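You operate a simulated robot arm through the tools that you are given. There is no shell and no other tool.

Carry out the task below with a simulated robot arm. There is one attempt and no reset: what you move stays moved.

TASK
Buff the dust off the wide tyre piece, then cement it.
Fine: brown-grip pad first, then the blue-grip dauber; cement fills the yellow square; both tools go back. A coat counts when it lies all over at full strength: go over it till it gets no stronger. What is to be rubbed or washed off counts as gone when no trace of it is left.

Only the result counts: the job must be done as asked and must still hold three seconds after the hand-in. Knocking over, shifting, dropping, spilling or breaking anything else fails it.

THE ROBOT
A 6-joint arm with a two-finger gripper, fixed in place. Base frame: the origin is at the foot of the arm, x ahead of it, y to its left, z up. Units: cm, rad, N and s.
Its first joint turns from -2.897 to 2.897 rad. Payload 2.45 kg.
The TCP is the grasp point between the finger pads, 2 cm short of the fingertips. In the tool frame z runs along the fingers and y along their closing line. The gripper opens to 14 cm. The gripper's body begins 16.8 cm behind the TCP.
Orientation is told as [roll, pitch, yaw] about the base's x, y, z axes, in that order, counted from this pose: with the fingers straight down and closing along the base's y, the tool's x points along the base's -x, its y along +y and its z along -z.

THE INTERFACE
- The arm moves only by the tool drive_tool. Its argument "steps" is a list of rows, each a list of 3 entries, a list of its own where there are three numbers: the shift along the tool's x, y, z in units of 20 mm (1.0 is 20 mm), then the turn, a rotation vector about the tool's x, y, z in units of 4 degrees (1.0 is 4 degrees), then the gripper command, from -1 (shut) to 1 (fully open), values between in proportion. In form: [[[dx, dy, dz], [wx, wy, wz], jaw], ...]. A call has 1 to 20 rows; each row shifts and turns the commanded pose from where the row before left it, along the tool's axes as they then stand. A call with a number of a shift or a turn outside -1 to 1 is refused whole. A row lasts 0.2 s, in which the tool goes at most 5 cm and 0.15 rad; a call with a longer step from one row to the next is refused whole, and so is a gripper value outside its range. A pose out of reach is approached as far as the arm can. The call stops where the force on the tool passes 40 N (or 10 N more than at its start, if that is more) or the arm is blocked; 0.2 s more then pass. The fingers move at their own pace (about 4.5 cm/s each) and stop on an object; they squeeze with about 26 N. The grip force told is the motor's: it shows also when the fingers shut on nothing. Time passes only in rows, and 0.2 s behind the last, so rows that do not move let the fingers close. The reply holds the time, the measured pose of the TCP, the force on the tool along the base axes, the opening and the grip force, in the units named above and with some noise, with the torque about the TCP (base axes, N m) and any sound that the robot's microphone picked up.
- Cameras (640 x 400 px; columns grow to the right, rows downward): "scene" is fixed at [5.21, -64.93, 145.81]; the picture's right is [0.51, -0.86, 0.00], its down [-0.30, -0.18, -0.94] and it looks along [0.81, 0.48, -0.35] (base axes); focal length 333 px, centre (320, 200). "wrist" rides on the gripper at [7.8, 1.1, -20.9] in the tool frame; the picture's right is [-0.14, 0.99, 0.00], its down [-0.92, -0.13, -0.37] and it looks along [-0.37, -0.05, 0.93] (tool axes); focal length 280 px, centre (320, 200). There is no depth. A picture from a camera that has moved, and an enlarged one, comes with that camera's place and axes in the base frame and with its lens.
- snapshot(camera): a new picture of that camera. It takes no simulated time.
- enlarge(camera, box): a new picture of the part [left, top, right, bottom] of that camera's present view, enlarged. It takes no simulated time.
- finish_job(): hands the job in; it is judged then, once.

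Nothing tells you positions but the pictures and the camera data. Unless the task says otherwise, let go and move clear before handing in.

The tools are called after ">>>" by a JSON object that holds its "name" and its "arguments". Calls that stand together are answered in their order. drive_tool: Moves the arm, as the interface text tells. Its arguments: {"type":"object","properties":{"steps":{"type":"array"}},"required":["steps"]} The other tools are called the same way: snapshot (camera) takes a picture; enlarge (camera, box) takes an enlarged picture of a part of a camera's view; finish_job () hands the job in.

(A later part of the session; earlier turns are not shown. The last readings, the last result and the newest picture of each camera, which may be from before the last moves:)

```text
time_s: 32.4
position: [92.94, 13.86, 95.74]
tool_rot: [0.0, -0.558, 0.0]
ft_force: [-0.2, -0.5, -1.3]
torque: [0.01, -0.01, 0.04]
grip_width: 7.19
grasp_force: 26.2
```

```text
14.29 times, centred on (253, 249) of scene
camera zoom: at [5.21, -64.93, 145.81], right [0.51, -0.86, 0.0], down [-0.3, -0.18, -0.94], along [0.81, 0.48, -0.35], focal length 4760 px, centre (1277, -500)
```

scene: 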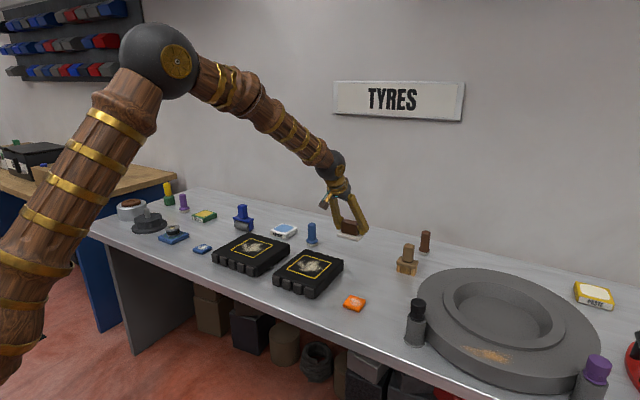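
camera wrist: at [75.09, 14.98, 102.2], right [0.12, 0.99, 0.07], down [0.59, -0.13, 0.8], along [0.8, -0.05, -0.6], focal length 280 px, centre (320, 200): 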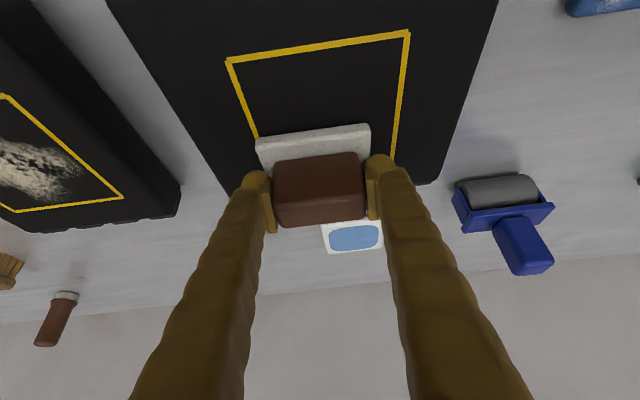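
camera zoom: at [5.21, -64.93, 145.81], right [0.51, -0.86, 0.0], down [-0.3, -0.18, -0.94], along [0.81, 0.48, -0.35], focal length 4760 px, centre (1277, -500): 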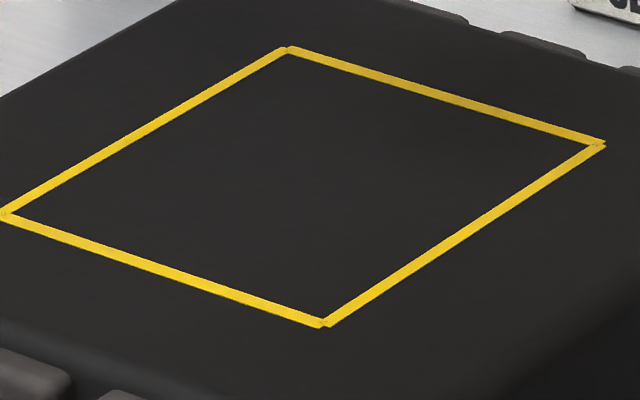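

No trace is visible and the tyre hasn't shifted. The last few strokes lost pressure, so I'll do one more full buffing pass under contact to be sure.

>>> {"name": "drive_tool", "arguments": {"steps": [[[0.371, 0, 0.594], [0, 0, 0], -1], [[0.371, 0, 0.594], [0, 0, 0], -1], [[0.371, 0, 0.594], [0, 0, 0], -1], [[0.371, 0, 0.594], [0, 0, 0], -1], [[0.371, 0, 0.594], [0, 0, 0], -1], [[0.0132, 0, 0.0212], [0, 0, 0], -1], [[0.0132, 0, 0.0212], [0, 0, 0], -1], [[0, 0, 0], [0, 0, 0], -1]]}}

```text
time_s: 34.2
position: [93.01, 13.88, 88.7]
tool_rot: [0.001, -0.557, 0.001]
ft_force: [0.7, 0.3, -1.0]
torque: [0.01, 0.02, 0.0]
grip_width: 7.2
grasp_force: 25.8
```

>>> {"name": "drive_tool", "arguments": {"steps": [[[0.0132, 0, 0.0212], [0, 0, 0], -1], [[0.0132, 0, 0.0212], [0, 0, 0], -1], [[0, 0, 0], [0, 0, 0], -1]]}}

```text
time_s: 35.0
position: [92.74, 13.76, 88.62]
tool_rot: [0.001, -0.559, -0.003]
ft_force: [0.6, 0.2, -1.0]
torque: [0.02, -0.01, 0.0]
grip_width: 7.19
grasp_force: 26.0
```

>>> {"name": "drive_tool", "arguments": {"steps": [[[0.0132, 0, 0.0212], [0, 0, 0], -1], [[0.0132, 0, 0.0212], [0, 0, 0], -1], [[0, 0, 0], [0, 0, 0], -1]]}}

>>> {"name": "enlarge", "arguments": {"camera": "scene", "box": [230, 210, 310, 270]}}

```text
time_s: 35.8
position: [92.79, 13.82, 88.42]
tool_rot: [-0.001, -0.558, 0.0]
ft_force: [0.3, -0.4, -0.8]
torque: [0.03, -0.01, 0.03]
grip_width: 7.2
grasp_force: 25.6
```

```text
6.67 times, centred on (270, 240) of scene
camera zoom: at [5.21, -64.93, 145.81], right [0.51, -0.86, 0.0], down [-0.3, -0.18, -0.94], along [0.81, 0.48, -0.35], focal length 2221 px, centre (653, -67)
```

zoom: 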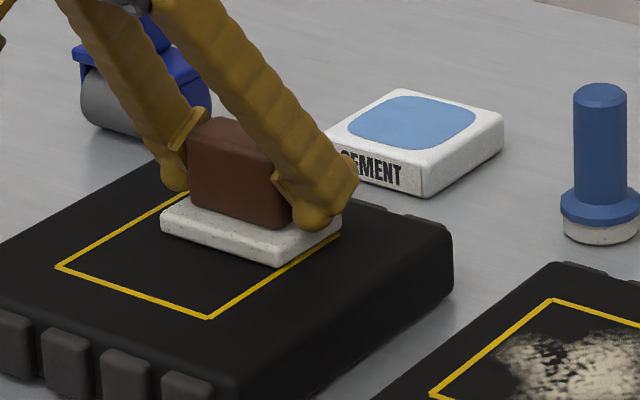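

>>> {"name": "drive_tool", "arguments": {"steps": [[[0.0132, 0, 0.0212], [0, 0, 0], -1], [[0.0132, 0, 0.0212], [0, 0, 0], -1], [[0.0132, 0, 0.0212], [0, 0, 0], -1], [[0, 0, 0], [0, 0, 0], -1]]}}

```text
time_s: 36.8
position: [92.91, 13.83, 88.39]
tool_rot: [0.0, -0.56, -0.001]
ft_force: [-0.6, 2.4, 12.4]
torque: [0.01, -0.17, 0.0]
grip_width: 7.18
grasp_force: 25.4
```

>>> {"name": "drive_tool", "arguments": {"steps": [[[0.424, 0.2, -0.265], [0, 0, 0], -1], [[0.424, 0.2, -0.265], [0, 0, 0], -1], [[0.424, 0.2, -0.265], [0, 0, 0], -1], [[0.424, 0.2, -0.265], [0, 0, 0], -1], [[0.424, 0.2, -0.265], [0, 0, 0], -1], [[0.424, 0.2, -0.265], [0, 0, 0], -1]]}}

>>> {"name": "drive_tool", "arguments": {"steps": [[[-0.424, 0, 0.265], [0, 0, 0], -1], [[-0.424, 0, 0.265], [0, 0, 0], -1], [[-0.424, 0, 0.265], [0, 0, 0], -1], [[-0.424, 0, 0.265], [0, 0, 0], -1], [[-0.424, 0, 0.265], [0, 0, 0], -1], [[-0.424, 0, 0.265], [0, 0, 0], -1]]}}

>>> {"name": "drive_tool", "arguments": {"steps": [[[0.424, -0.2, -0.265], [0, 0, 0], -1], [[0.424, -0.2, -0.265], [0, 0, 0], -1], [[0.424, -0.2, -0.265], [0, 0, 0], -1], [[0.424, -0.2, -0.265], [0, 0, 0], -1], [[0.424, -0.2, -0.265], [0, 0, 0], -1], [[0.424, -0.2, -0.265], [0, 0, 0], -1]]}}

>>> {"name": "drive_tool", "arguments": {"steps": [[[-0.424, 0, 0.265], [0, 0, 0], -1], [[-0.424, 0, 0.265], [0, 0, 0], -1], [[-0.424, 0, 0.265], [0, 0, 0], -1], [[-0.424, 0, 0.265], [0, 0, 0], -1], [[-0.424, 0, 0.265], [0, 0, 0], -1], [[-0.424, 0, 0.265], [0, 0, 0], -1]]}}

```text
time_s: 38.2
position: [86.77, 16.12, 88.14]
tool_rot: [0.0, -0.556, -0.001]
ft_force: [4.9, -0.7, 4.4]
torque: [0.13, 0.03, -0.08]
grip_width: 7.22
grasp_force: 26.4
```

```text
time_s: 39.6
position: [92.87, 16.28, 88.32]
tool_rot: [0.001, -0.558, -0.001]
ft_force: [-0.1, 0.0, -1.9]
torque: [0.02, -0.01, -0.02]
grip_width: 7.21
grasp_force: 25.9
```

```text
time_s: 41.0
position: [86.89, 13.79, 88.48]
tool_rot: [0.002, -0.557, 0.0]
ft_force: [0.9, 0.3, -1.2]
torque: [-0.02, -0.01, 0.03]
grip_width: 7.23
grasp_force: 26.2
```

```text
time_s: 42.4
position: [92.74, 13.71, 88.32]
tool_rot: [-0.001, -0.559, 0.0]
ft_force: [0.4, 0.5, -1.5]
torque: [0.0, 0.02, 0.01]
grip_width: 7.22
grasp_force: 26.1
```

The pad slides up slightly in the grip and unloads. I'll creep down again and do another short pass.

>>> {"name": "drive_tool", "arguments": {"steps": [[[0.0132, 0, 0.0212], [0, 0, 0], -1], [[0.0132, 0, 0.0212], [0, 0, 0], -1], [[0.0132, 0, 0.0212], [0, 0, 0], -1], [[0, 0, 0], [0, 0, 0], -1]]}}

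```text
time_s: 43.4
position: [92.72, 13.8, 88.24]
tool_rot: [-0.001, -0.56, 0.0]
ft_force: [3.1, -4.4, 13.0]
torque: [0.0, 0.37, 0.15]
grip_width: 7.21
grasp_force: 25.9
```

>>> {"name": "drive_tool", "arguments": {"steps": [[[0.424, 0.2, -0.265], [0, 0, 0], -1], [[0.424, 0.2, -0.265], [0, 0, 0], -1], [[0.424, 0.2, -0.265], [0, 0, 0], -1], [[0.424, 0.2, -0.265], [0, 0, 0], -1], [[0.424, 0.2, -0.265], [0, 0, 0], -1], [[0.424, 0.2, -0.265], [0, 0, 0], -1]]}}

>>> {"name": "drive_tool", "arguments": {"steps": [[[-0.424, 0, 0.265], [0, 0, 0], -1], [[-0.424, 0, 0.265], [0, 0, 0], -1], [[-0.424, 0, 0.265], [0, 0, 0], -1], [[-0.424, 0, 0.265], [0, 0, 0], -1], [[-0.424, 0, 0.265], [0, 0, 0], -1], [[-0.424, 0, 0.265], [0, 0, 0], -1]]}}

>>> {"name": "enlarge", "arguments": {"camera": "scene", "box": [230, 210, 310, 270]}}

>>> {"name": "enlarge", "arguments": {"camera": "wrist", "box": [220, 100, 420, 240]}}

```text
time_s: 44.8
position: [86.75, 16.29, 88.25]
tool_rot: [0.0, -0.558, -0.001]
ft_force: [10.0, -3.5, 14.6]
torque: [0.01, 0.12, 0.11]
grip_width: 7.19
grasp_force: 26.2
```

```text
time_s: 46.2
position: [92.89, 16.09, 88.22]
tool_rot: [-0.001, -0.558, 0.0]
ft_force: [0.1, 0.5, -1.5]
torque: [-0.02, -0.01, 0.0]
grip_width: 7.2
grasp_force: 26.1
```

```text
6.67 times, centred on (270, 240) of scene
camera zoom: at [5.21, -64.93, 145.81], right [0.51, -0.86, 0.0], down [-0.3, -0.18, -0.94], along [0.81, 0.48, -0.35], focal length 2221 px, centre (653, -67)
```

zoom: 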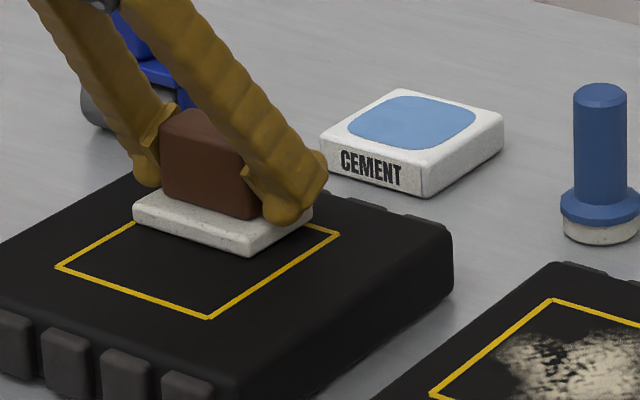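

```text
2.86 times, centred on (320, 170) of wrist
camera zoom: at [75.16, 17.27, 101.67], right [0.12, 0.99, 0.07], down [0.59, -0.13, 0.8], along [0.8, -0.05, -0.6], focal length 801 px, centre (320, 286)
```

zoom: 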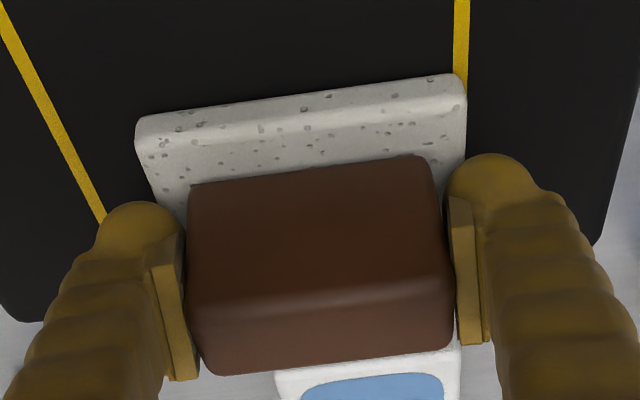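

I'll lift and inspect closely before returning the pad.

>>> {"name": "drive_tool", "arguments": {"steps": [[[-0.2, 0, -0.32], [0, 0, 0], -1], [[-0.424, 0, -0.678], [0, 0, 0], -1], [[-0.424, 0, -0.678], [0, 0, 0], -1], [[-0.424, 0, -0.678], [0, 0, 0], -1], [[-0.424, 0, -0.678], [0, 0, 0], -1], [[-0.424, 0, -0.678], [0, 0, 0], -1], [[0, 0, 0], [0, 0, 0], -1]]}}

>>> {"name": "enlarge", "arguments": {"camera": "wrist", "box": [220, 0, 400, 130]}}

>>> {"name": "enlarge", "arguments": {"camera": "scene", "box": [232, 235, 274, 263]}}

>>> {"name": "snapshot", "arguments": {"camera": "wrist"}}

```text
time_s: 47.8
position: [92.78, 16.18, 97.07]
tool_rot: [-0.001, -0.559, 0.001]
ft_force: [-0.5, 0.1, -1.4]
torque: [-0.02, 0.0, 0.0]
grip_width: 7.21
grasp_force: 25.5
```

```text
3.08 times, centred on (310, 65) of wrist
camera zoom: at [75.06, 17.29, 110.58], right [0.12, 0.99, 0.07], down [0.59, -0.13, 0.8], along [0.8, -0.05, -0.59], focal length 863 px, centre (351, 615)
```

zoom: 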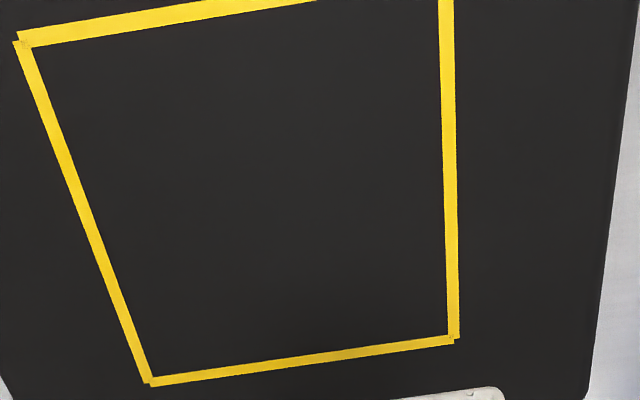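

```text
14.29 times, centred on (253, 249) of scene
camera zoom: at [5.21, -64.93, 145.81], right [0.51, -0.86, 0.0], down [-0.3, -0.18, -0.94], along [0.81, 0.48, -0.35], focal length 4760 px, centre (1277, -500)
```

zoom: 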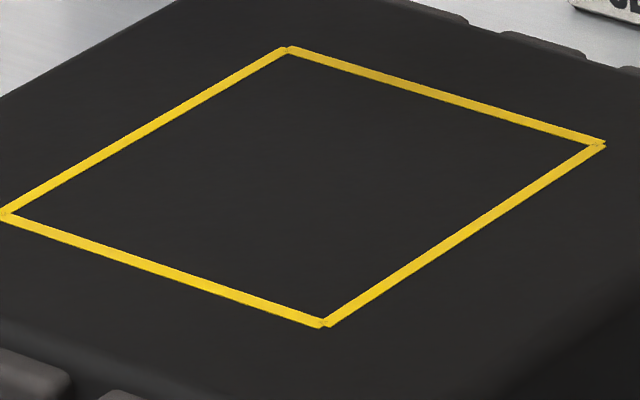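

```text
taken
camera wrist: at [75.06, 17.29, 110.58], right [0.12, 0.99, 0.07], down [0.59, -0.13, 0.8], along [0.8, -0.05, -0.59], focal length 280 px, centre (320, 200)
```

wrist: 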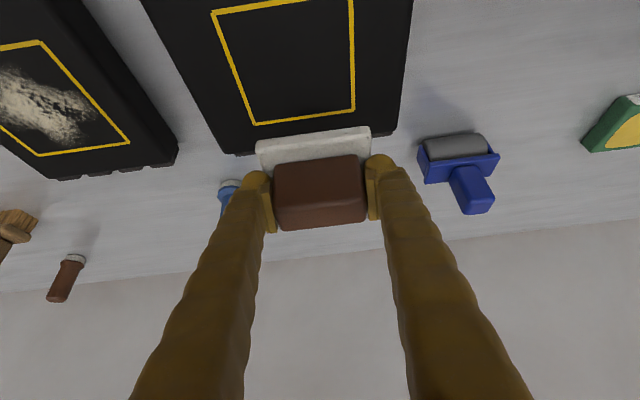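

The square is clean. I'll carry the pad back to its original spot near (109.4, -17).

>>> {"name": "drive_tool", "arguments": {"steps": [[[-0.398, -0.974, 0.284], [0, 0, 0], -1], [[-0.398, -0.974, 0.284], [0, 0, 0], -1], [[-0.398, -0.974, 0.284], [0, 0, 0], -1], [[-0.398, -0.974, 0.284], [0, 0, 0], -1], [[-0.398, -0.974, 0.284], [0, 0, 0], -1], [[-0.398, -0.974, 0.284], [0, 0, 0], -1], [[-0.398, -0.974, 0.284], [0, 0, 0], -1], [[-0.398, -0.974, 0.284], [0, 0, 0], -1], [[-0.398, -0.974, 0.284], [0, 0, 0], -1], [[-0.398, -0.974, 0.284], [0, 0, 0], -1], [[-0.398, -0.974, 0.284], [0, 0, 0], -1], [[-0.398, -0.974, 0.284], [0, 0, 0], -1], [[-0.398, -0.974, 0.284], [0, 0, 0], -1], [[-0.398, -0.974, 0.284], [0, 0, 0], -1], [[-0.398, -0.974, 0.284], [0, 0, 0], -1], [[-0.398, -0.974, 0.284], [0, 0, 0], -1], [[-0.398, -0.974, 0.284], [0, 0, 0], -1], [[0, 0, 0], [0, 0, 0], -1]]}}

>>> {"name": "enlarge", "arguments": {"camera": "wrist", "box": [220, 80, 420, 240]}}

>>> {"name": "enlarge", "arguments": {"camera": "scene", "box": [310, 200, 400, 270]}}

```text
time_s: 51.6
position: [109.64, -17.04, 95.97]
tool_rot: [0.0, -0.558, 0.0]
ft_force: [0.2, 0.4, -0.9]
torque: [-0.01, -0.01, 0.02]
grip_width: 7.21
grasp_force: 25.8
```

```text
2.50 times, centred on (320, 160) of wrist
camera zoom: at [91.86, -15.84, 109.49], right [0.12, 0.99, 0.07], down [0.59, -0.13, 0.8], along [0.8, -0.05, -0.59], focal length 701 px, centre (320, 300)
```

zoom: 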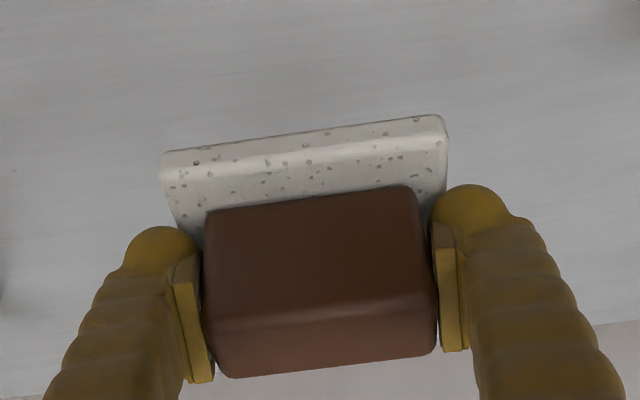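

```text
5.71 times, centred on (355, 235) of scene
camera zoom: at [5.21, -64.93, 145.81], right [0.51, -0.86, 0.0], down [-0.3, -0.18, -0.94], along [0.81, 0.48, -0.35], focal length 1904 px, centre (120, 0)
```

zoom: 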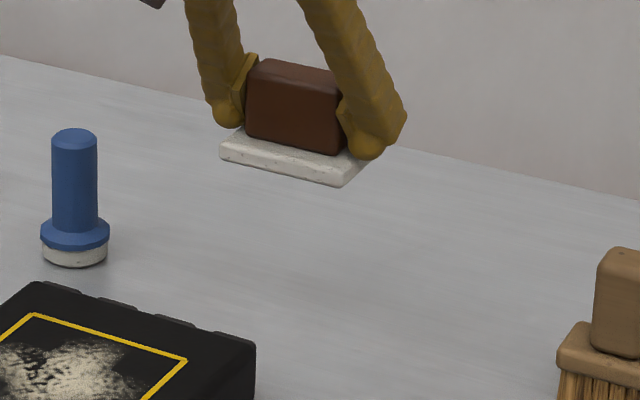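

The pad is back above its spot with orientation unchanged. I'll descend and creep to touch the bench.

>>> {"name": "drive_tool", "arguments": {"steps": [[[0.371, 0, 0.594], [0, 0, 0], -1], [[0.371, 0, 0.594], [0, 0, 0], -1], [[0.371, 0, 0.594], [0, 0, 0], -1], [[0.371, 0, 0.594], [0, 0, 0], -1], [[0.371, 0, 0.594], [0, 0, 0], -1], [[0.371, 0, 0.594], [0, 0, 0], -1], [[0.371, 0, 0.594], [0, 0, 0], -1], [[0.371, 0, 0.594], [0, 0, 0], -1], [[0.053, 0, 0.085], [0, 0, 0], -1], [[0.053, 0, 0.085], [0, 0, 0], -1], [[0.053, 0, 0.085], [0, 0, 0], -1], [[0, 0, 0], [0, 0, 0], -1]]}}

>>> {"name": "drive_tool", "arguments": {"steps": [[[0.0265, 0, 0.0424], [0, 0, 0], -1], [[0.0265, 0, 0.0424], [0, 0, 0], -1], [[0, 0, 0], [0, 0, 0], -1]]}}

```text
time_s: 54.2
position: [109.58, -16.9, 83.95]
tool_rot: [0.0, -0.558, 0.0]
ft_force: [0.4, 0.1, -2.0]
torque: [-0.01, -0.01, 0.0]
grip_width: 7.2
grasp_force: 25.9
```

```text
time_s: 55.0
position: [109.6, -16.94, 83.91]
tool_rot: [0.0, -0.557, -0.001]
ft_force: [-0.4, 0.5, -1.0]
torque: [0.01, -0.01, 0.0]
grip_width: 7.19
grasp_force: 26.1
```

>>> {"name": "drive_tool", "arguments": {"steps": [[[0.0132, 0, 0.0212], [0, 0, 0], -1], [[0.0132, 0, 0.0212], [0, 0, 0], -1], [[0, 0, 0], [0, 0, 0], -1]]}}

>>> {"name": "enlarge", "arguments": {"camera": "scene", "box": [330, 220, 390, 270]}}

```text
time_s: 55.8
position: [109.55, -16.96, 83.86]
tool_rot: [0.0, -0.559, 0.001]
ft_force: [0.2, -0.3, -1.4]
torque: [0.03, -0.01, -0.01]
grip_width: 7.19
grasp_force: 26.2
```

```text
8.00 times, centred on (360, 245) of scene
camera zoom: at [5.21, -64.93, 145.81], right [0.51, -0.86, 0.0], down [-0.3, -0.18, -0.94], along [0.81, 0.48, -0.35], focal length 2666 px, centre (0, -160)
```

zoom: 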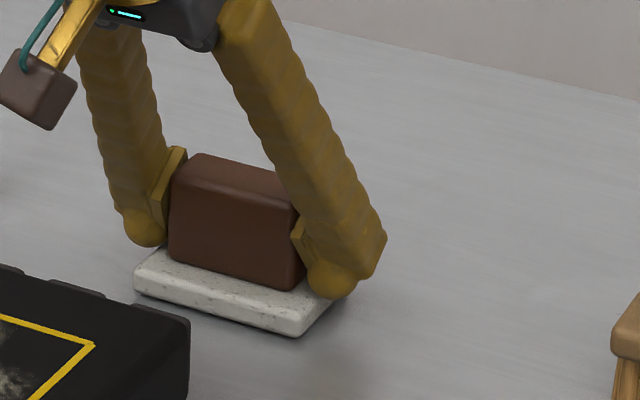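

>>> {"name": "drive_tool", "arguments": {"steps": [[[0.0132, 0, 0.0212], [0, 0, 0], -1], [[0.0132, 0, 0.0212], [0, 0, 0], -1], [[0.0132, 0, 0.0212], [0, 0, 0], -1], [[0, 0, 0], [0, 0, 0], -1]]}}

```text
time_s: 56.8
position: [109.44, -16.99, 83.71]
tool_rot: [0.0, -0.559, -0.001]
ft_force: [-0.5, 0.3, -1.2]
torque: [0.02, -0.03, 0.02]
grip_width: 7.2
grasp_force: 25.9
```

>>> {"name": "drive_tool", "arguments": {"steps": [[[0.0132, 0, 0.0212], [0, 0, 0], -1], [[0.0132, 0, 0.0212], [0, 0, 0], -1], [[0.0132, 0, 0.0212], [0, 0, 0], -1], [[0, 0, 0], [0, 0, 0], -1]]}}

```text
time_s: 57.8
position: [109.52, -17.0, 83.62]
tool_rot: [-0.001, -0.561, 0.0]
ft_force: [-1.1, 0.2, 17.7]
torque: [0.1, -0.15, -0.01]
grip_width: 7.2
grasp_force: 25.7
```

The pad is on the bench. I'll relieve the pressure and open the fingers.

>>> {"name": "drive_tool", "arguments": {"steps": [[[-0.02, 0, -0.032], [0, 0, 0], -1], [[0, 0, 0], [0, 0, 0], 0.1], [[0, 0, 0], [0, 0, 0], 0.3], [[0, 0, 0], [0, 0, 0], 0.45], [[0, 0, 0], [0, 0, 0], 0.45], [[0, 0, 0], [0, 0, 0], 0.45]]}}

>>> {"name": "enlarge", "arguments": {"camera": "scene", "box": [330, 220, 390, 270]}}

>>> {"name": "enlarge", "arguments": {"camera": "wrist", "box": [220, 120, 420, 260]}}

```text
time_s: 59.2
position: [109.4, -16.99, 83.71]
tool_rot: [-0.001, -0.558, 0.001]
ft_force: [-0.1, 0.5, -0.4]
torque: [-0.01, 0.01, -0.02]
grip_width: 10.14
grasp_force: 0.1
```

```text
8.00 times, centred on (360, 245) of scene
camera zoom: at [5.21, -64.93, 145.81], right [0.51, -0.86, 0.0], down [-0.3, -0.18, -0.94], along [0.81, 0.48, -0.35], focal length 2666 px, centre (0, -160)
```

zoom: 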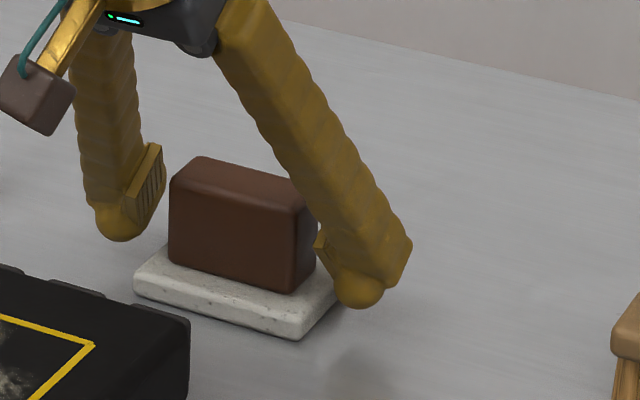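

```text
2.86 times, centred on (320, 190) of wrist
camera zoom: at [91.73, -15.79, 97.1], right [0.12, 0.99, 0.07], down [0.59, -0.13, 0.8], along [0.8, -0.05, -0.6], focal length 801 px, centre (320, 229)
```

zoom: 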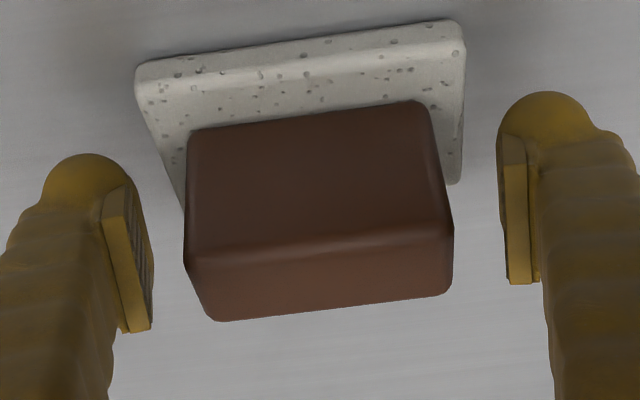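

Released. I'll raise straight up and check where the pad sits compared with the start.

>>> {"name": "drive_tool", "arguments": {"steps": [[[-0.424, 0, -0.678], [0, 0, 0], 0.45], [[-0.424, 0, -0.678], [0, 0, 0], 0.45], [[-0.424, 0, -0.678], [0, 0, 0], 0.45], [[-0.424, 0, -0.678], [0, 0, 0], 0.45], [[-0.424, 0, -0.678], [0, 0, 0], 0.45], [[-0.424, 0, -0.678], [0, 0, 0], 0.45], [[-0.424, 0, -0.678], [0, 0, 0], 0.45], [[-0.424, 0, -0.678], [0, 0, 0], 0.45], [[0, 0, 0], [0, 0, 0], 0.45]]}}

>>> {"name": "enlarge", "arguments": {"camera": "scene", "box": [330, 230, 380, 270]}}

>>> {"name": "snapshot", "arguments": {"camera": "wrist"}}

```text
time_s: 61.2
position: [109.42, -16.94, 96.54]
tool_rot: [0.0, -0.558, 0.001]
ft_force: [0.2, -0.2, 0.8]
torque: [0.02, 0.0, -0.03]
grip_width: 10.14
grasp_force: 0.0
```

```text
10.00 times, centred on (355, 250) of scene
camera zoom: at [5.21, -64.93, 145.81], right [0.51, -0.86, 0.0], down [-0.3, -0.18, -0.94], along [0.81, 0.48, -0.35], focal length 3332 px, centre (-30, -300)
```

zoom: 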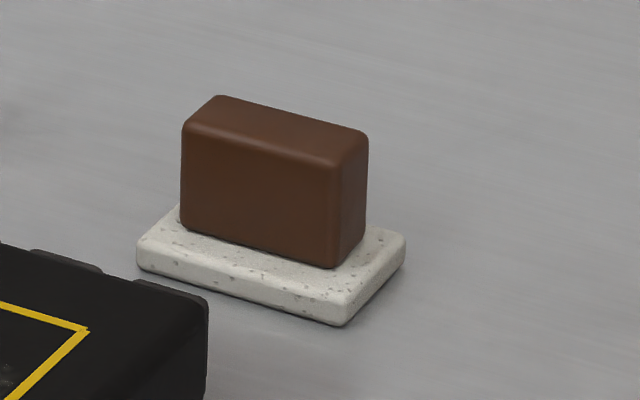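

```text
taken
camera wrist: at [91.72, -15.8, 109.97], right [0.12, 0.99, 0.07], down [0.59, -0.13, 0.8], along [0.8, -0.05, -0.59], focal length 280 px, centre (320, 200)
```

wrist: 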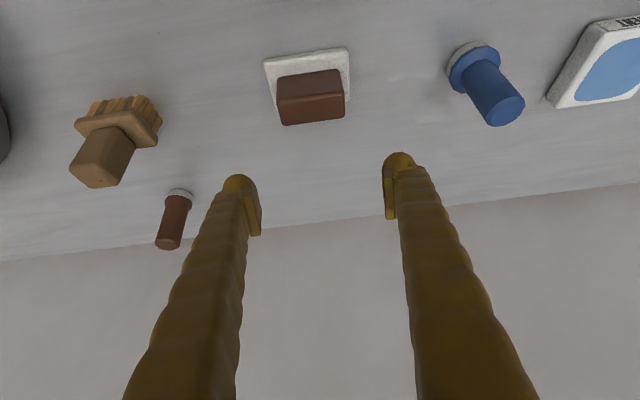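

The pad is back exactly where it was. Next I'll move above the blue-grip dauber at about (109.2, 0.6).

>>> {"name": "drive_tool", "arguments": {"steps": [[[0.01, 0.972, -0.006], [0, 0, 0], 0.0], [[0.01, 0.972, -0.006], [0, 0, 0], 0.0], [[0.01, 0.972, -0.006], [0, 0, 0], 0.0], [[0.01, 0.972, -0.006], [0, 0, 0], 0.0], [[0.01, 0.972, -0.006], [0, 0, 0], 0.0], [[0.01, 0.972, -0.006], [0, 0, 0], 0.0], [[0.01, 0.972, -0.006], [0, 0, 0], 0.0], [[0.01, 0.972, -0.006], [0, 0, 0], 0.0], [[0.01, 0.972, -0.006], [0, 0, 0], 0.0], [[0, 0, 0], [0, 0, 0], 0.0]]}}

>>> {"name": "snapshot", "arguments": {"camera": "wrist"}}

>>> {"name": "enlarge", "arguments": {"camera": "wrist", "box": [250, 20, 450, 160]}}

```text
time_s: 63.4
position: [109.03, 0.64, 96.44]
tool_rot: [0.0, -0.559, 0.001]
ft_force: [-0.3, -0.9, 0.5]
torque: [-0.03, 0.02, 0.01]
grip_width: 6.98
grasp_force: 0.1
```

```text
taken
camera wrist: at [91.4, 1.73, 109.93], right [0.12, 0.99, 0.07], down [0.59, -0.13, 0.8], along [0.8, -0.05, -0.6], focal length 280 px, centre (320, 200)
```

wrist: 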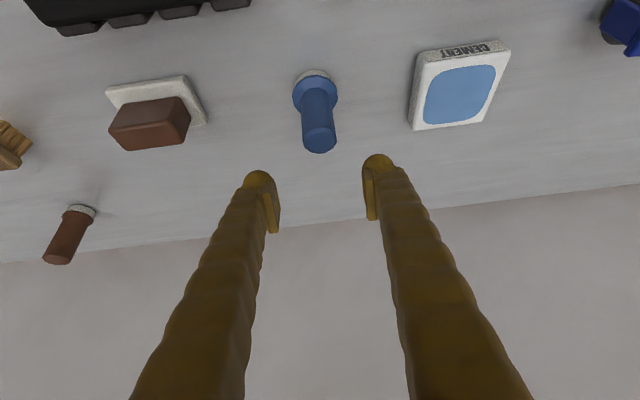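

```text
2.86 times, centred on (350, 90) of wrist
camera zoom: at [91.4, 1.73, 109.93], right [0.12, 0.99, 0.07], down [0.59, -0.13, 0.8], along [0.8, -0.05, -0.6], focal length 801 px, centre (234, 514)
```

zoom: 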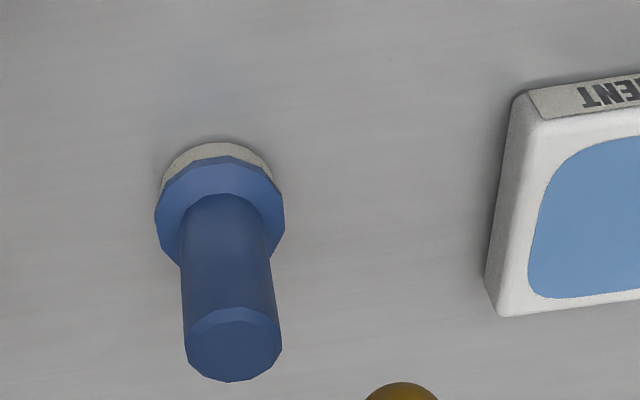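

I'll descend around the dauber shaft with the fingers about 7 cm apart, then check centring before closing.

>>> {"name": "drive_tool", "arguments": {"steps": [[[0.382, 0.018, 0.6455], [0, 0, 0], 0.0], [[0.382, 0.018, 0.6455], [0, 0, 0], 0.0], [[0.382, 0.018, 0.6455], [0, 0, 0], 0.0], [[0.382, 0.018, 0.6455], [0, 0, 0], 0.0], [[0.382, 0.018, 0.6455], [0, 0, 0], 0.0], [[0.382, 0.018, 0.6455], [0, 0, 0], 0.0], [[0.382, 0.018, 0.6455], [0, 0, 0], 0.0], [[0, 0, 0], [0, 0, 0], 0.0]]}}

>>> {"name": "enlarge", "arguments": {"camera": "wrist", "box": [230, 110, 410, 240]}}

>>> {"name": "enlarge", "arguments": {"camera": "scene", "box": [280, 200, 350, 260]}}

```text
time_s: 65.2
position: [109.56, 0.64, 86.01]
tool_rot: [0.0, -0.559, 0.001]
ft_force: [0.2, 0.4, 1.0]
torque: [0.0, 0.0, 0.03]
grip_width: 6.96
grasp_force: 0.1
```

```text
3.08 times, centred on (320, 175) of wrist
camera zoom: at [91.84, 1.91, 99.5], right [0.12, 0.99, 0.07], down [0.59, -0.13, 0.8], along [0.8, -0.05, -0.59], focal length 863 px, centre (320, 277)
```

zoom: 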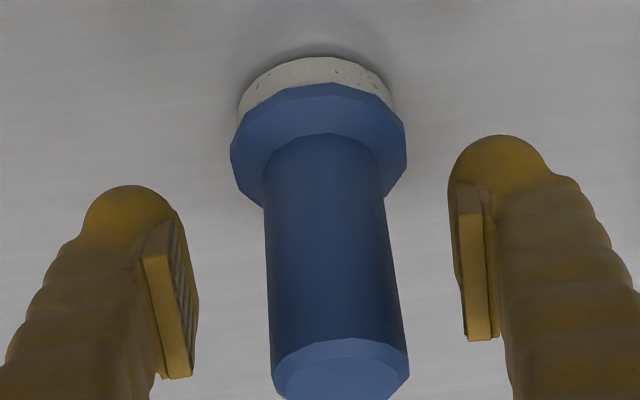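

```text
6.67 times, centred on (315, 230) of scene
camera zoom: at [5.21, -64.93, 145.81], right [0.51, -0.86, 0.0], down [-0.3, -0.18, -0.94], along [0.81, 0.48, -0.35], focal length 2221 px, centre (353, 0)
```

zoom: 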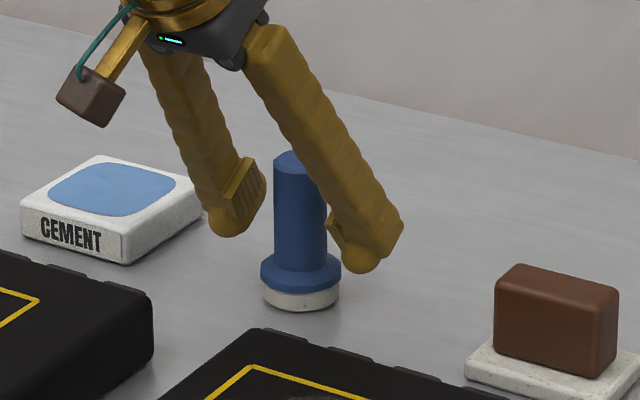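

The dauber sits about 0.2 cm to the +y side of centre. I'll adjust and close.

>>> {"name": "drive_tool", "arguments": {"steps": [[[0, 0.11, 0], [0, 0, 0], 0.0], [[0, 0, 0], [0, 0, 0], -0.3], [[0, 0, 0], [0, 0, 0], -0.5], [[0, 0, 0], [0, 0, 0], -1], [[0, 0, 0], [0, 0, 0], -1], [[0, 0, 0], [0, 0, 0], -1], [[0, 0, 0], [0, 0, 0], -1]]}}

>>> {"name": "enlarge", "arguments": {"camera": "wrist", "box": [230, 110, 410, 240]}}

>>> {"name": "enlarge", "arguments": {"camera": "scene", "box": [280, 200, 350, 260]}}

```text
time_s: 66.8
position: [109.63, 1.01, 85.99]
tool_rot: [0.0, -0.559, 0.0]
ft_force: [0.0, -0.3, -0.2]
torque: [0.01, 0.05, 0.02]
grip_width: 4.19
grasp_force: 26.1
```

```text
3.08 times, centred on (320, 175) of wrist
camera zoom: at [91.84, 2.16, 99.5], right [0.12, 0.99, 0.07], down [0.59, -0.13, 0.8], along [0.8, -0.05, -0.59], focal length 863 px, centre (320, 277)
```

zoom: 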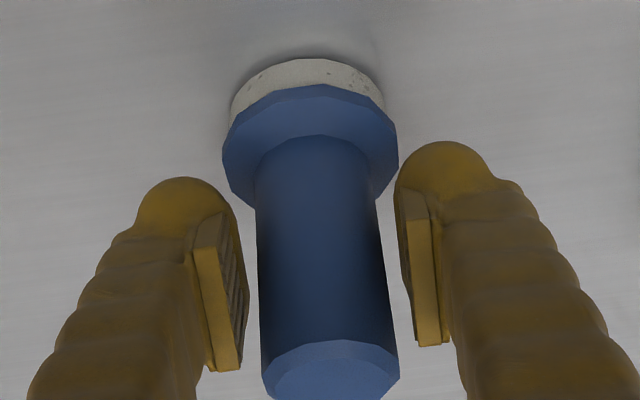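

```text
6.67 times, centred on (315, 230) of scene
camera zoom: at [5.21, -64.93, 145.81], right [0.51, -0.86, 0.0], down [-0.3, -0.18, -0.94], along [0.81, 0.48, -0.35], focal length 2221 px, centre (353, 0)
```

zoom: 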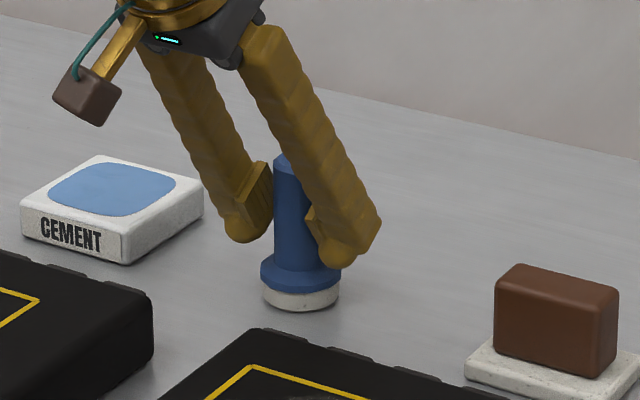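

Gripped at 26 N. I'll lift the dauber and check it hangs straight.

>>> {"name": "drive_tool", "arguments": {"steps": [[[-0.2, 0, -0.32], [0, 0, 0], -1], [[-0.424, 0, -0.678], [0, 0, 0], -1], [[-0.424, 0, -0.678], [0, 0, 0], -1], [[-0.424, 0, -0.678], [0, 0, 0], -1], [[-0.424, 0, -0.678], [0, 0, 0], -1], [[0, 0, 0], [0, 0, 0], -1]]}}

>>> {"name": "enlarge", "arguments": {"camera": "scene", "box": [260, 190, 350, 250]}}

>>> {"name": "snapshot", "arguments": {"camera": "wrist"}}

```text
time_s: 68.2
position: [109.64, 0.98, 93.1]
tool_rot: [-0.001, -0.558, 0.0]
ft_force: [0.4, 0.3, -0.7]
torque: [0.04, 0.01, -0.02]
grip_width: 4.15
grasp_force: 26.2
```

```text
6.67 times, centred on (305, 220) of scene
camera zoom: at [5.21, -64.93, 145.81], right [0.51, -0.86, 0.0], down [-0.3, -0.18, -0.94], along [0.81, 0.48, -0.35], focal length 2221 px, centre (420, 67)
```

zoom: 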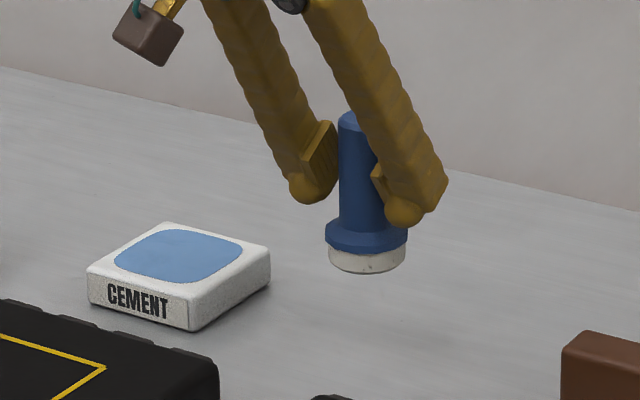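

```text
taken
camera wrist: at [91.89, 2.19, 106.62], right [0.12, 0.99, 0.07], down [0.59, -0.13, 0.8], along [0.8, -0.05, -0.6], focal length 280 px, centre (320, 200)
```

wrist: 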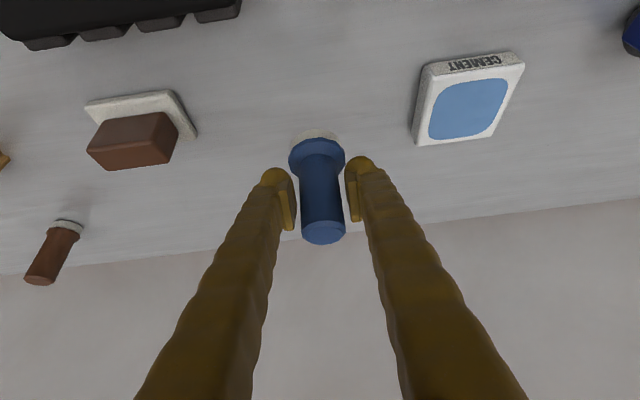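

The dauber is upright in the grip. I'll move over the CEMENT pad at about (112, 17.4).

>>> {"name": "drive_tool", "arguments": {"steps": [[[-0.113, 0.906, 0.0707], [0, 0, 0], -1], [[-0.113, 0.906, 0.0707], [0, 0, 0], -1], [[-0.113, 0.906, 0.0707], [0, 0, 0], -1], [[-0.113, 0.906, 0.0707], [0, 0, 0], -1], [[-0.113, 0.906, 0.0707], [0, 0, 0], -1], [[-0.113, 0.906, 0.0707], [0, 0, 0], -1], [[-0.113, 0.906, 0.0707], [0, 0, 0], -1], [[-0.113, 0.906, 0.0707], [0, 0, 0], -1], [[-0.113, 0.906, 0.0707], [0, 0, 0], -1], [[0, 0, 0], [0, 0, 0], -1]]}}

>>> {"name": "enlarge", "arguments": {"camera": "wrist", "box": [220, 80, 440, 250]}}

>>> {"name": "enlarge", "arguments": {"camera": "scene", "box": [250, 190, 330, 250]}}

```text
time_s: 70.4
position: [111.81, 17.34, 93.17]
tool_rot: [0.0, -0.558, 0.001]
ft_force: [0.2, -0.5, -1.2]
torque: [-0.05, -0.01, -0.03]
grip_width: 4.17
grasp_force: 26.2
```

```text
2.35 times, centred on (330, 165) of wrist
camera zoom: at [94.14, 18.35, 106.62], right [0.12, 0.99, 0.07], down [0.59, -0.13, 0.8], along [0.8, -0.05, -0.59], focal length 660 px, centre (296, 282)
```

zoom: 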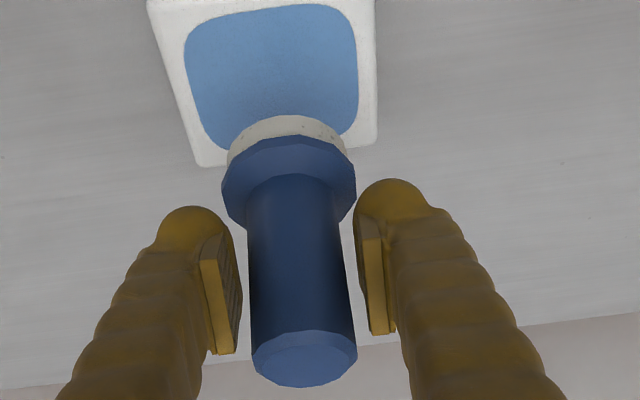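

```text
6.67 times, centred on (290, 220) of scene
camera zoom: at [5.21, -64.93, 145.81], right [0.51, -0.86, 0.0], down [-0.3, -0.18, -0.94], along [0.81, 0.48, -0.35], focal length 2221 px, centre (520, 67)
```

zoom: 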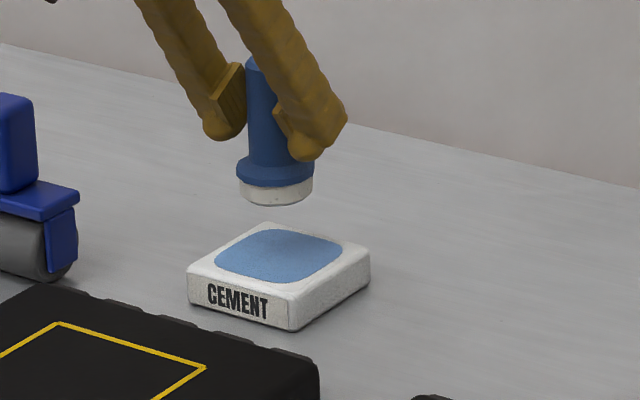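

Aligned. I'll nudge slightly outward and descend to dip on the cement pad.

>>> {"name": "drive_tool", "arguments": {"steps": [[[-0.17, 0, 0.106], [0, 0, 0], -1], [[0.371, 0, 0.594], [0, 0, 0], -1], [[0.371, 0, 0.594], [0, 0, 0], -1], [[0.265, 0, 0.424], [0, 0, 0], -1], [[0.0265, 0, 0.0424], [0, 0, 0], -1], [[0.0265, 0, 0.0424], [0, 0, 0], -1], [[0, 0, 0], [0, 0, 0], -1]]}}

>>> {"name": "enlarge", "arguments": {"camera": "scene", "box": [250, 190, 330, 250]}}

```text
time_s: 72.0
position: [112.39, 17.18, 89.08]
tool_rot: [-0.001, -0.559, 0.0]
ft_force: [0.4, 0.0, -0.1]
torque: [-0.01, 0.02, 0.0]
grip_width: 4.17
grasp_force: 26.3
```

```text
6.67 times, centred on (290, 220) of scene
camera zoom: at [5.21, -64.93, 145.81], right [0.51, -0.86, 0.0], down [-0.3, -0.18, -0.94], along [0.81, 0.48, -0.35], focal length 2221 px, centre (520, 67)
```

zoom: 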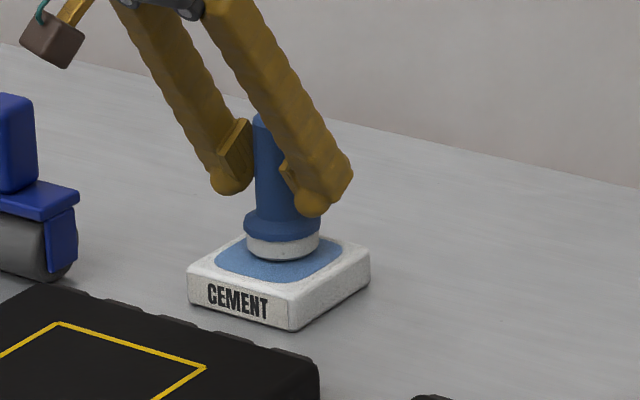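

>>> {"name": "drive_tool", "arguments": {"steps": [[[0.0265, 0, 0.0424], [0, 0, 0], -1], [[0.0265, 0, 0.0424], [0, 0, 0], -1], [[0.0265, 0, 0.0424], [0, 0, 0], -1], [[0, 0, 0], [0, 0, 0], -1]]}}

>>> {"name": "drive_tool", "arguments": {"steps": [[[0.0132, 0, 0.0212], [0, 0, 0], -1], [[0.0132, 0, 0.0212], [0, 0, 0], -1], [[0, 0, 0], [0, 0, 0], -1]]}}

```text
time_s: 73.0
position: [112.36, 17.35, 88.91]
tool_rot: [-0.001, -0.559, 0.0]
ft_force: [-0.6, -0.7, 5.1]
torque: [0.0, 0.07, -0.01]
grip_width: 4.15
grasp_force: 25.8
```

```text
time_s: 73.8
position: [112.39, 17.32, 88.86]
tool_rot: [-0.001, -0.558, -0.002]
ft_force: [2.5, -1.7, 10.1]
torque: [0.0, -0.18, -0.01]
grip_width: 4.16
grasp_force: 26.0
```

Pressed on the cement pad with about 10 N. I'll hold a moment, then lift and look.

>>> {"name": "drive_tool", "arguments": {"steps": [[[0, 0, 0], [0, 0, 0], -1], [[0, 0, 0], [0, 0, 0], -1], [[0, 0, 0], [0, 0, 0], -1], [[0, 0, 0], [0, 0, 0], -1], [[-0.2, 0, -0.32], [0, 0, 0], -1], [[-0.371, 0, -0.594], [0, 0, 0], -1], [[-0.371, 0, -0.594], [0, 0, 0], -1], [[-0.371, 0, -0.594], [0, 0, 0], -1], [[0, 0, 0], [0, 0, 0], -1]]}}

>>> {"name": "enlarge", "arguments": {"camera": "scene", "box": [250, 190, 330, 250]}}

>>> {"name": "enlarge", "arguments": {"camera": "wrist", "box": [220, 80, 440, 250]}}

```text
time_s: 75.8
position: [112.29, 17.31, 93.66]
tool_rot: [0.001, -0.558, 0.0]
ft_force: [0.5, 0.1, -0.6]
torque: [-0.01, 0.03, 0.01]
grip_width: 4.18
grasp_force: 25.8
```

```text
6.67 times, centred on (290, 220) of scene
camera zoom: at [5.21, -64.93, 145.81], right [0.51, -0.86, 0.0], down [-0.3, -0.18, -0.94], along [0.81, 0.48, -0.35], focal length 2221 px, centre (520, 67)
```

zoom: 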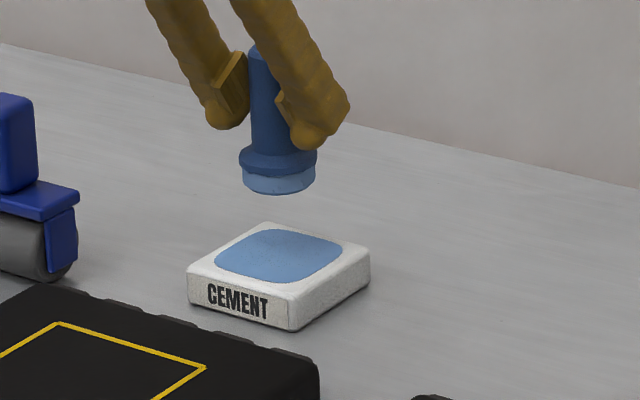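

```text
2.35 times, centred on (330, 165) of wrist
camera zoom: at [94.6, 18.45, 107.23], right [0.12, 0.99, 0.07], down [0.59, -0.13, 0.8], along [0.8, -0.05, -0.59], focal length 660 px, centre (296, 282)
```

zoom: 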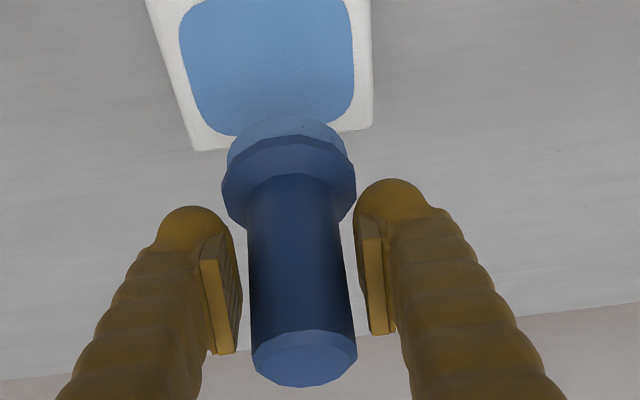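

The foot is now loaded with blue cement. I'll carry it over the cleaned square.

>>> {"name": "drive_tool", "arguments": {"steps": [[[0.799, -0.09, -0.514], [0, 0, 0], -1], [[0.799, -0.09, -0.514], [0, 0, 0], -1], [[0.799, -0.09, -0.514], [0, 0, 0], -1], [[0.799, -0.09, -0.514], [0, 0, 0], -1], [[0.799, -0.09, -0.514], [0, 0, 0], -1], [[0.799, -0.09, -0.514], [0, 0, 0], -1], [[0.799, -0.09, -0.514], [0, 0, 0], -1], [[0.799, -0.09, -0.514], [0, 0, 0], -1], [[0.799, -0.09, -0.514], [0, 0, 0], -1], [[0.799, -0.09, -0.514], [0, 0, 0], -1], [[0.799, -0.09, -0.514], [0, 0, 0], -1], [[0.799, -0.09, -0.514], [0, 0, 0], -1], [[0, 0, 0], [0, 0, 0], -1]]}}

>>> {"name": "snapshot", "arguments": {"camera": "wrist"}}

>>> {"name": "enlarge", "arguments": {"camera": "scene", "box": [210, 200, 300, 270]}}

```text
time_s: 78.6
position: [89.61, 15.17, 94.06]
tool_rot: [-0.001, -0.559, 0.0]
ft_force: [1.0, 0.8, -1.3]
torque: [-0.01, 0.05, 0.0]
grip_width: 4.18
grasp_force: 26.3
```

```text
taken
camera wrist: at [71.89, 16.36, 107.45], right [0.12, 0.99, 0.07], down [0.59, -0.13, 0.8], along [0.8, -0.05, -0.59], focal length 280 px, centre (320, 200)
```

wrist: 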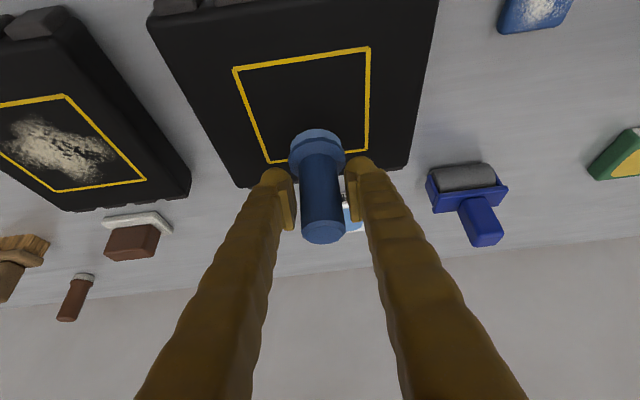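

```text
5.71 times, centred on (255, 235) of scene
camera zoom: at [5.21, -64.93, 145.81], right [0.51, -0.86, 0.0], down [-0.3, -0.18, -0.94], along [0.81, 0.48, -0.35], focal length 1904 px, centre (691, 0)
```

zoom: 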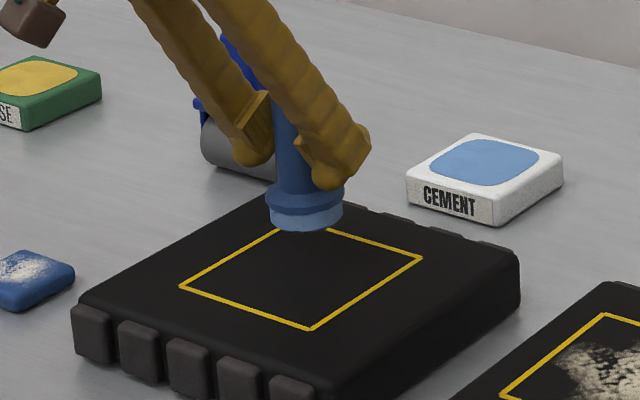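

>>> {"name": "drive_tool", "arguments": {"steps": [[[0.371, 0, 0.594], [0, 0, 0], -1], [[0.371, 0, 0.594], [0, 0, 0], -1], [[0.0265, 0, 0.0424], [0, 0, 0], -1], [[0.0265, 0, 0.0424], [0, 0, 0], -1], [[0.0265, 0, 0.0424], [0, 0, 0], -1], [[0, 0, 0], [0, 0, 0], -1]]}}

>>> {"name": "drive_tool", "arguments": {"steps": [[[0.0265, 0, 0.0424], [0, 0, 0], -1], [[0.0265, 0, 0.0424], [0, 0, 0], -1], [[0, 0, 0], [0, 0, 0], -1]]}}

```text
time_s: 80.0
position: [89.52, 15.14, 90.85]
tool_rot: [0.0, -0.558, 0.0]
ft_force: [0.5, -0.4, -1.3]
torque: [0.01, 0.02, -0.03]
grip_width: 4.15
grasp_force: 26.2
```

```text
time_s: 80.8
position: [89.66, 15.21, 90.85]
tool_rot: [0.0, -0.558, 0.0]
ft_force: [0.2, 0.4, -1.5]
torque: [0.0, 0.0, 0.03]
grip_width: 4.16
grasp_force: 25.5
```

>>> {"name": "drive_tool", "arguments": {"steps": [[[0.0132, 0, 0.0212], [0, 0, 0], -1], [[0.0132, 0, 0.0212], [0, 0, 0], -1], [[0.0132, 0, 0.0212], [0, 0, 0], -1], [[0, 0, 0], [0, 0, 0], -1]]}}

```text
time_s: 81.8
position: [89.61, 15.16, 90.61]
tool_rot: [0.001, -0.559, -0.001]
ft_force: [-0.4, 0.2, -1.0]
torque: [-0.03, -0.03, -0.02]
grip_width: 4.14
grasp_force: 25.6
```

>>> {"name": "drive_tool", "arguments": {"steps": [[[0.0132, 0, 0.0212], [0, 0, 0], -1], [[0.0132, 0, 0.0212], [0, 0, 0], -1], [[0, 0, 0], [0, 0, 0], -1]]}}

>>> {"name": "enlarge", "arguments": {"camera": "scene", "box": [210, 200, 300, 270]}}

```text
time_s: 82.6
position: [89.51, 15.15, 90.62]
tool_rot: [0.0, -0.562, -0.001]
ft_force: [-3.2, -5.2, 14.3]
torque: [-0.18, 0.21, -0.02]
grip_width: 4.16
grasp_force: 25.9
```

```text
5.71 times, centred on (255, 235) of scene
camera zoom: at [5.21, -64.93, 145.81], right [0.51, -0.86, 0.0], down [-0.3, -0.18, -0.94], along [0.81, 0.48, -0.35], focal length 1904 px, centre (691, 0)
```

zoom: 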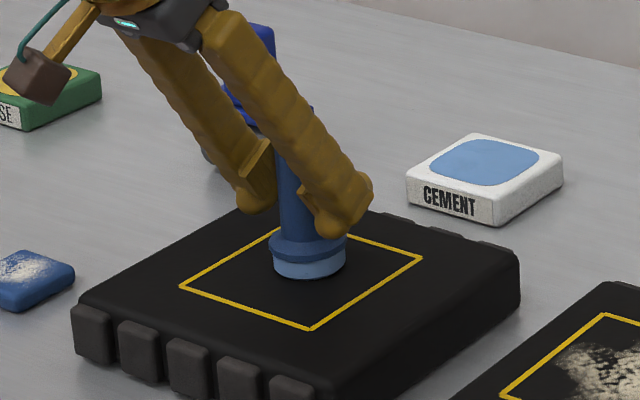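

Contact made. I'll ease slightly and make a first short stroke to see how the cement lays down.

>>> {"name": "drive_tool", "arguments": {"steps": [[[-0.008, 0, -0.0127], [0, 0, 0], -1], [[0.212, 0, -0.1325], [0, 0, 0], -1], [[0.212, 0, -0.1325], [0, 0, 0], -1], [[0.212, 0, -0.1325], [0, 0, 0], -1], [[0.212, 0, -0.1325], [0, 0, 0], -1], [[0.212, 0, -0.1325], [0, 0, 0], -1], [[0.212, 0, -0.1325], [0, 0, 0], -1]]}}

>>> {"name": "enlarge", "arguments": {"camera": "scene", "box": [210, 200, 300, 270]}}

>>> {"name": "enlarge", "arguments": {"camera": "wrist", "box": [200, 40, 440, 240]}}

```text
time_s: 84.2
position: [86.5, 15.26, 90.61]
tool_rot: [0.0, -0.559, 0.0]
ft_force: [-0.6, 0.1, -1.0]
torque: [-0.01, 0.0, -0.02]
grip_width: 4.15
grasp_force: 25.9
```

```text
5.71 times, centred on (255, 235) of scene
camera zoom: at [5.21, -64.93, 145.81], right [0.51, -0.86, 0.0], down [-0.3, -0.18, -0.94], along [0.81, 0.48, -0.35], focal length 1904 px, centre (691, 0)
```

zoom: 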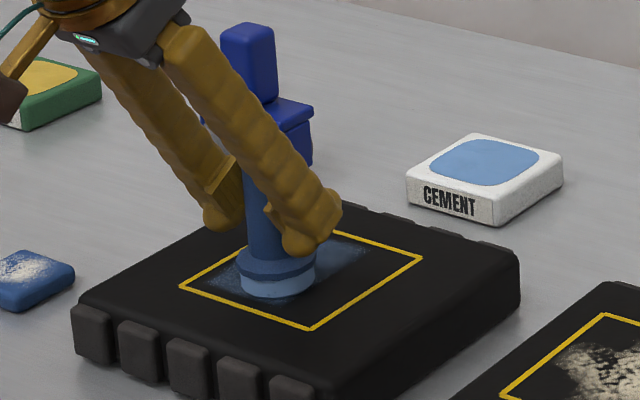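

```text
2.00 times, centred on (320, 140) of wrist
camera zoom: at [68.75, 16.37, 104.09], right [0.12, 0.99, 0.07], down [0.59, -0.13, 0.8], along [0.8, -0.05, -0.6], focal length 561 px, centre (320, 320)
```

zoom: 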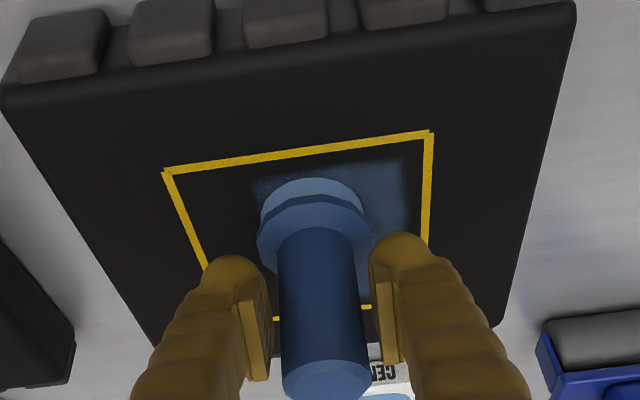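

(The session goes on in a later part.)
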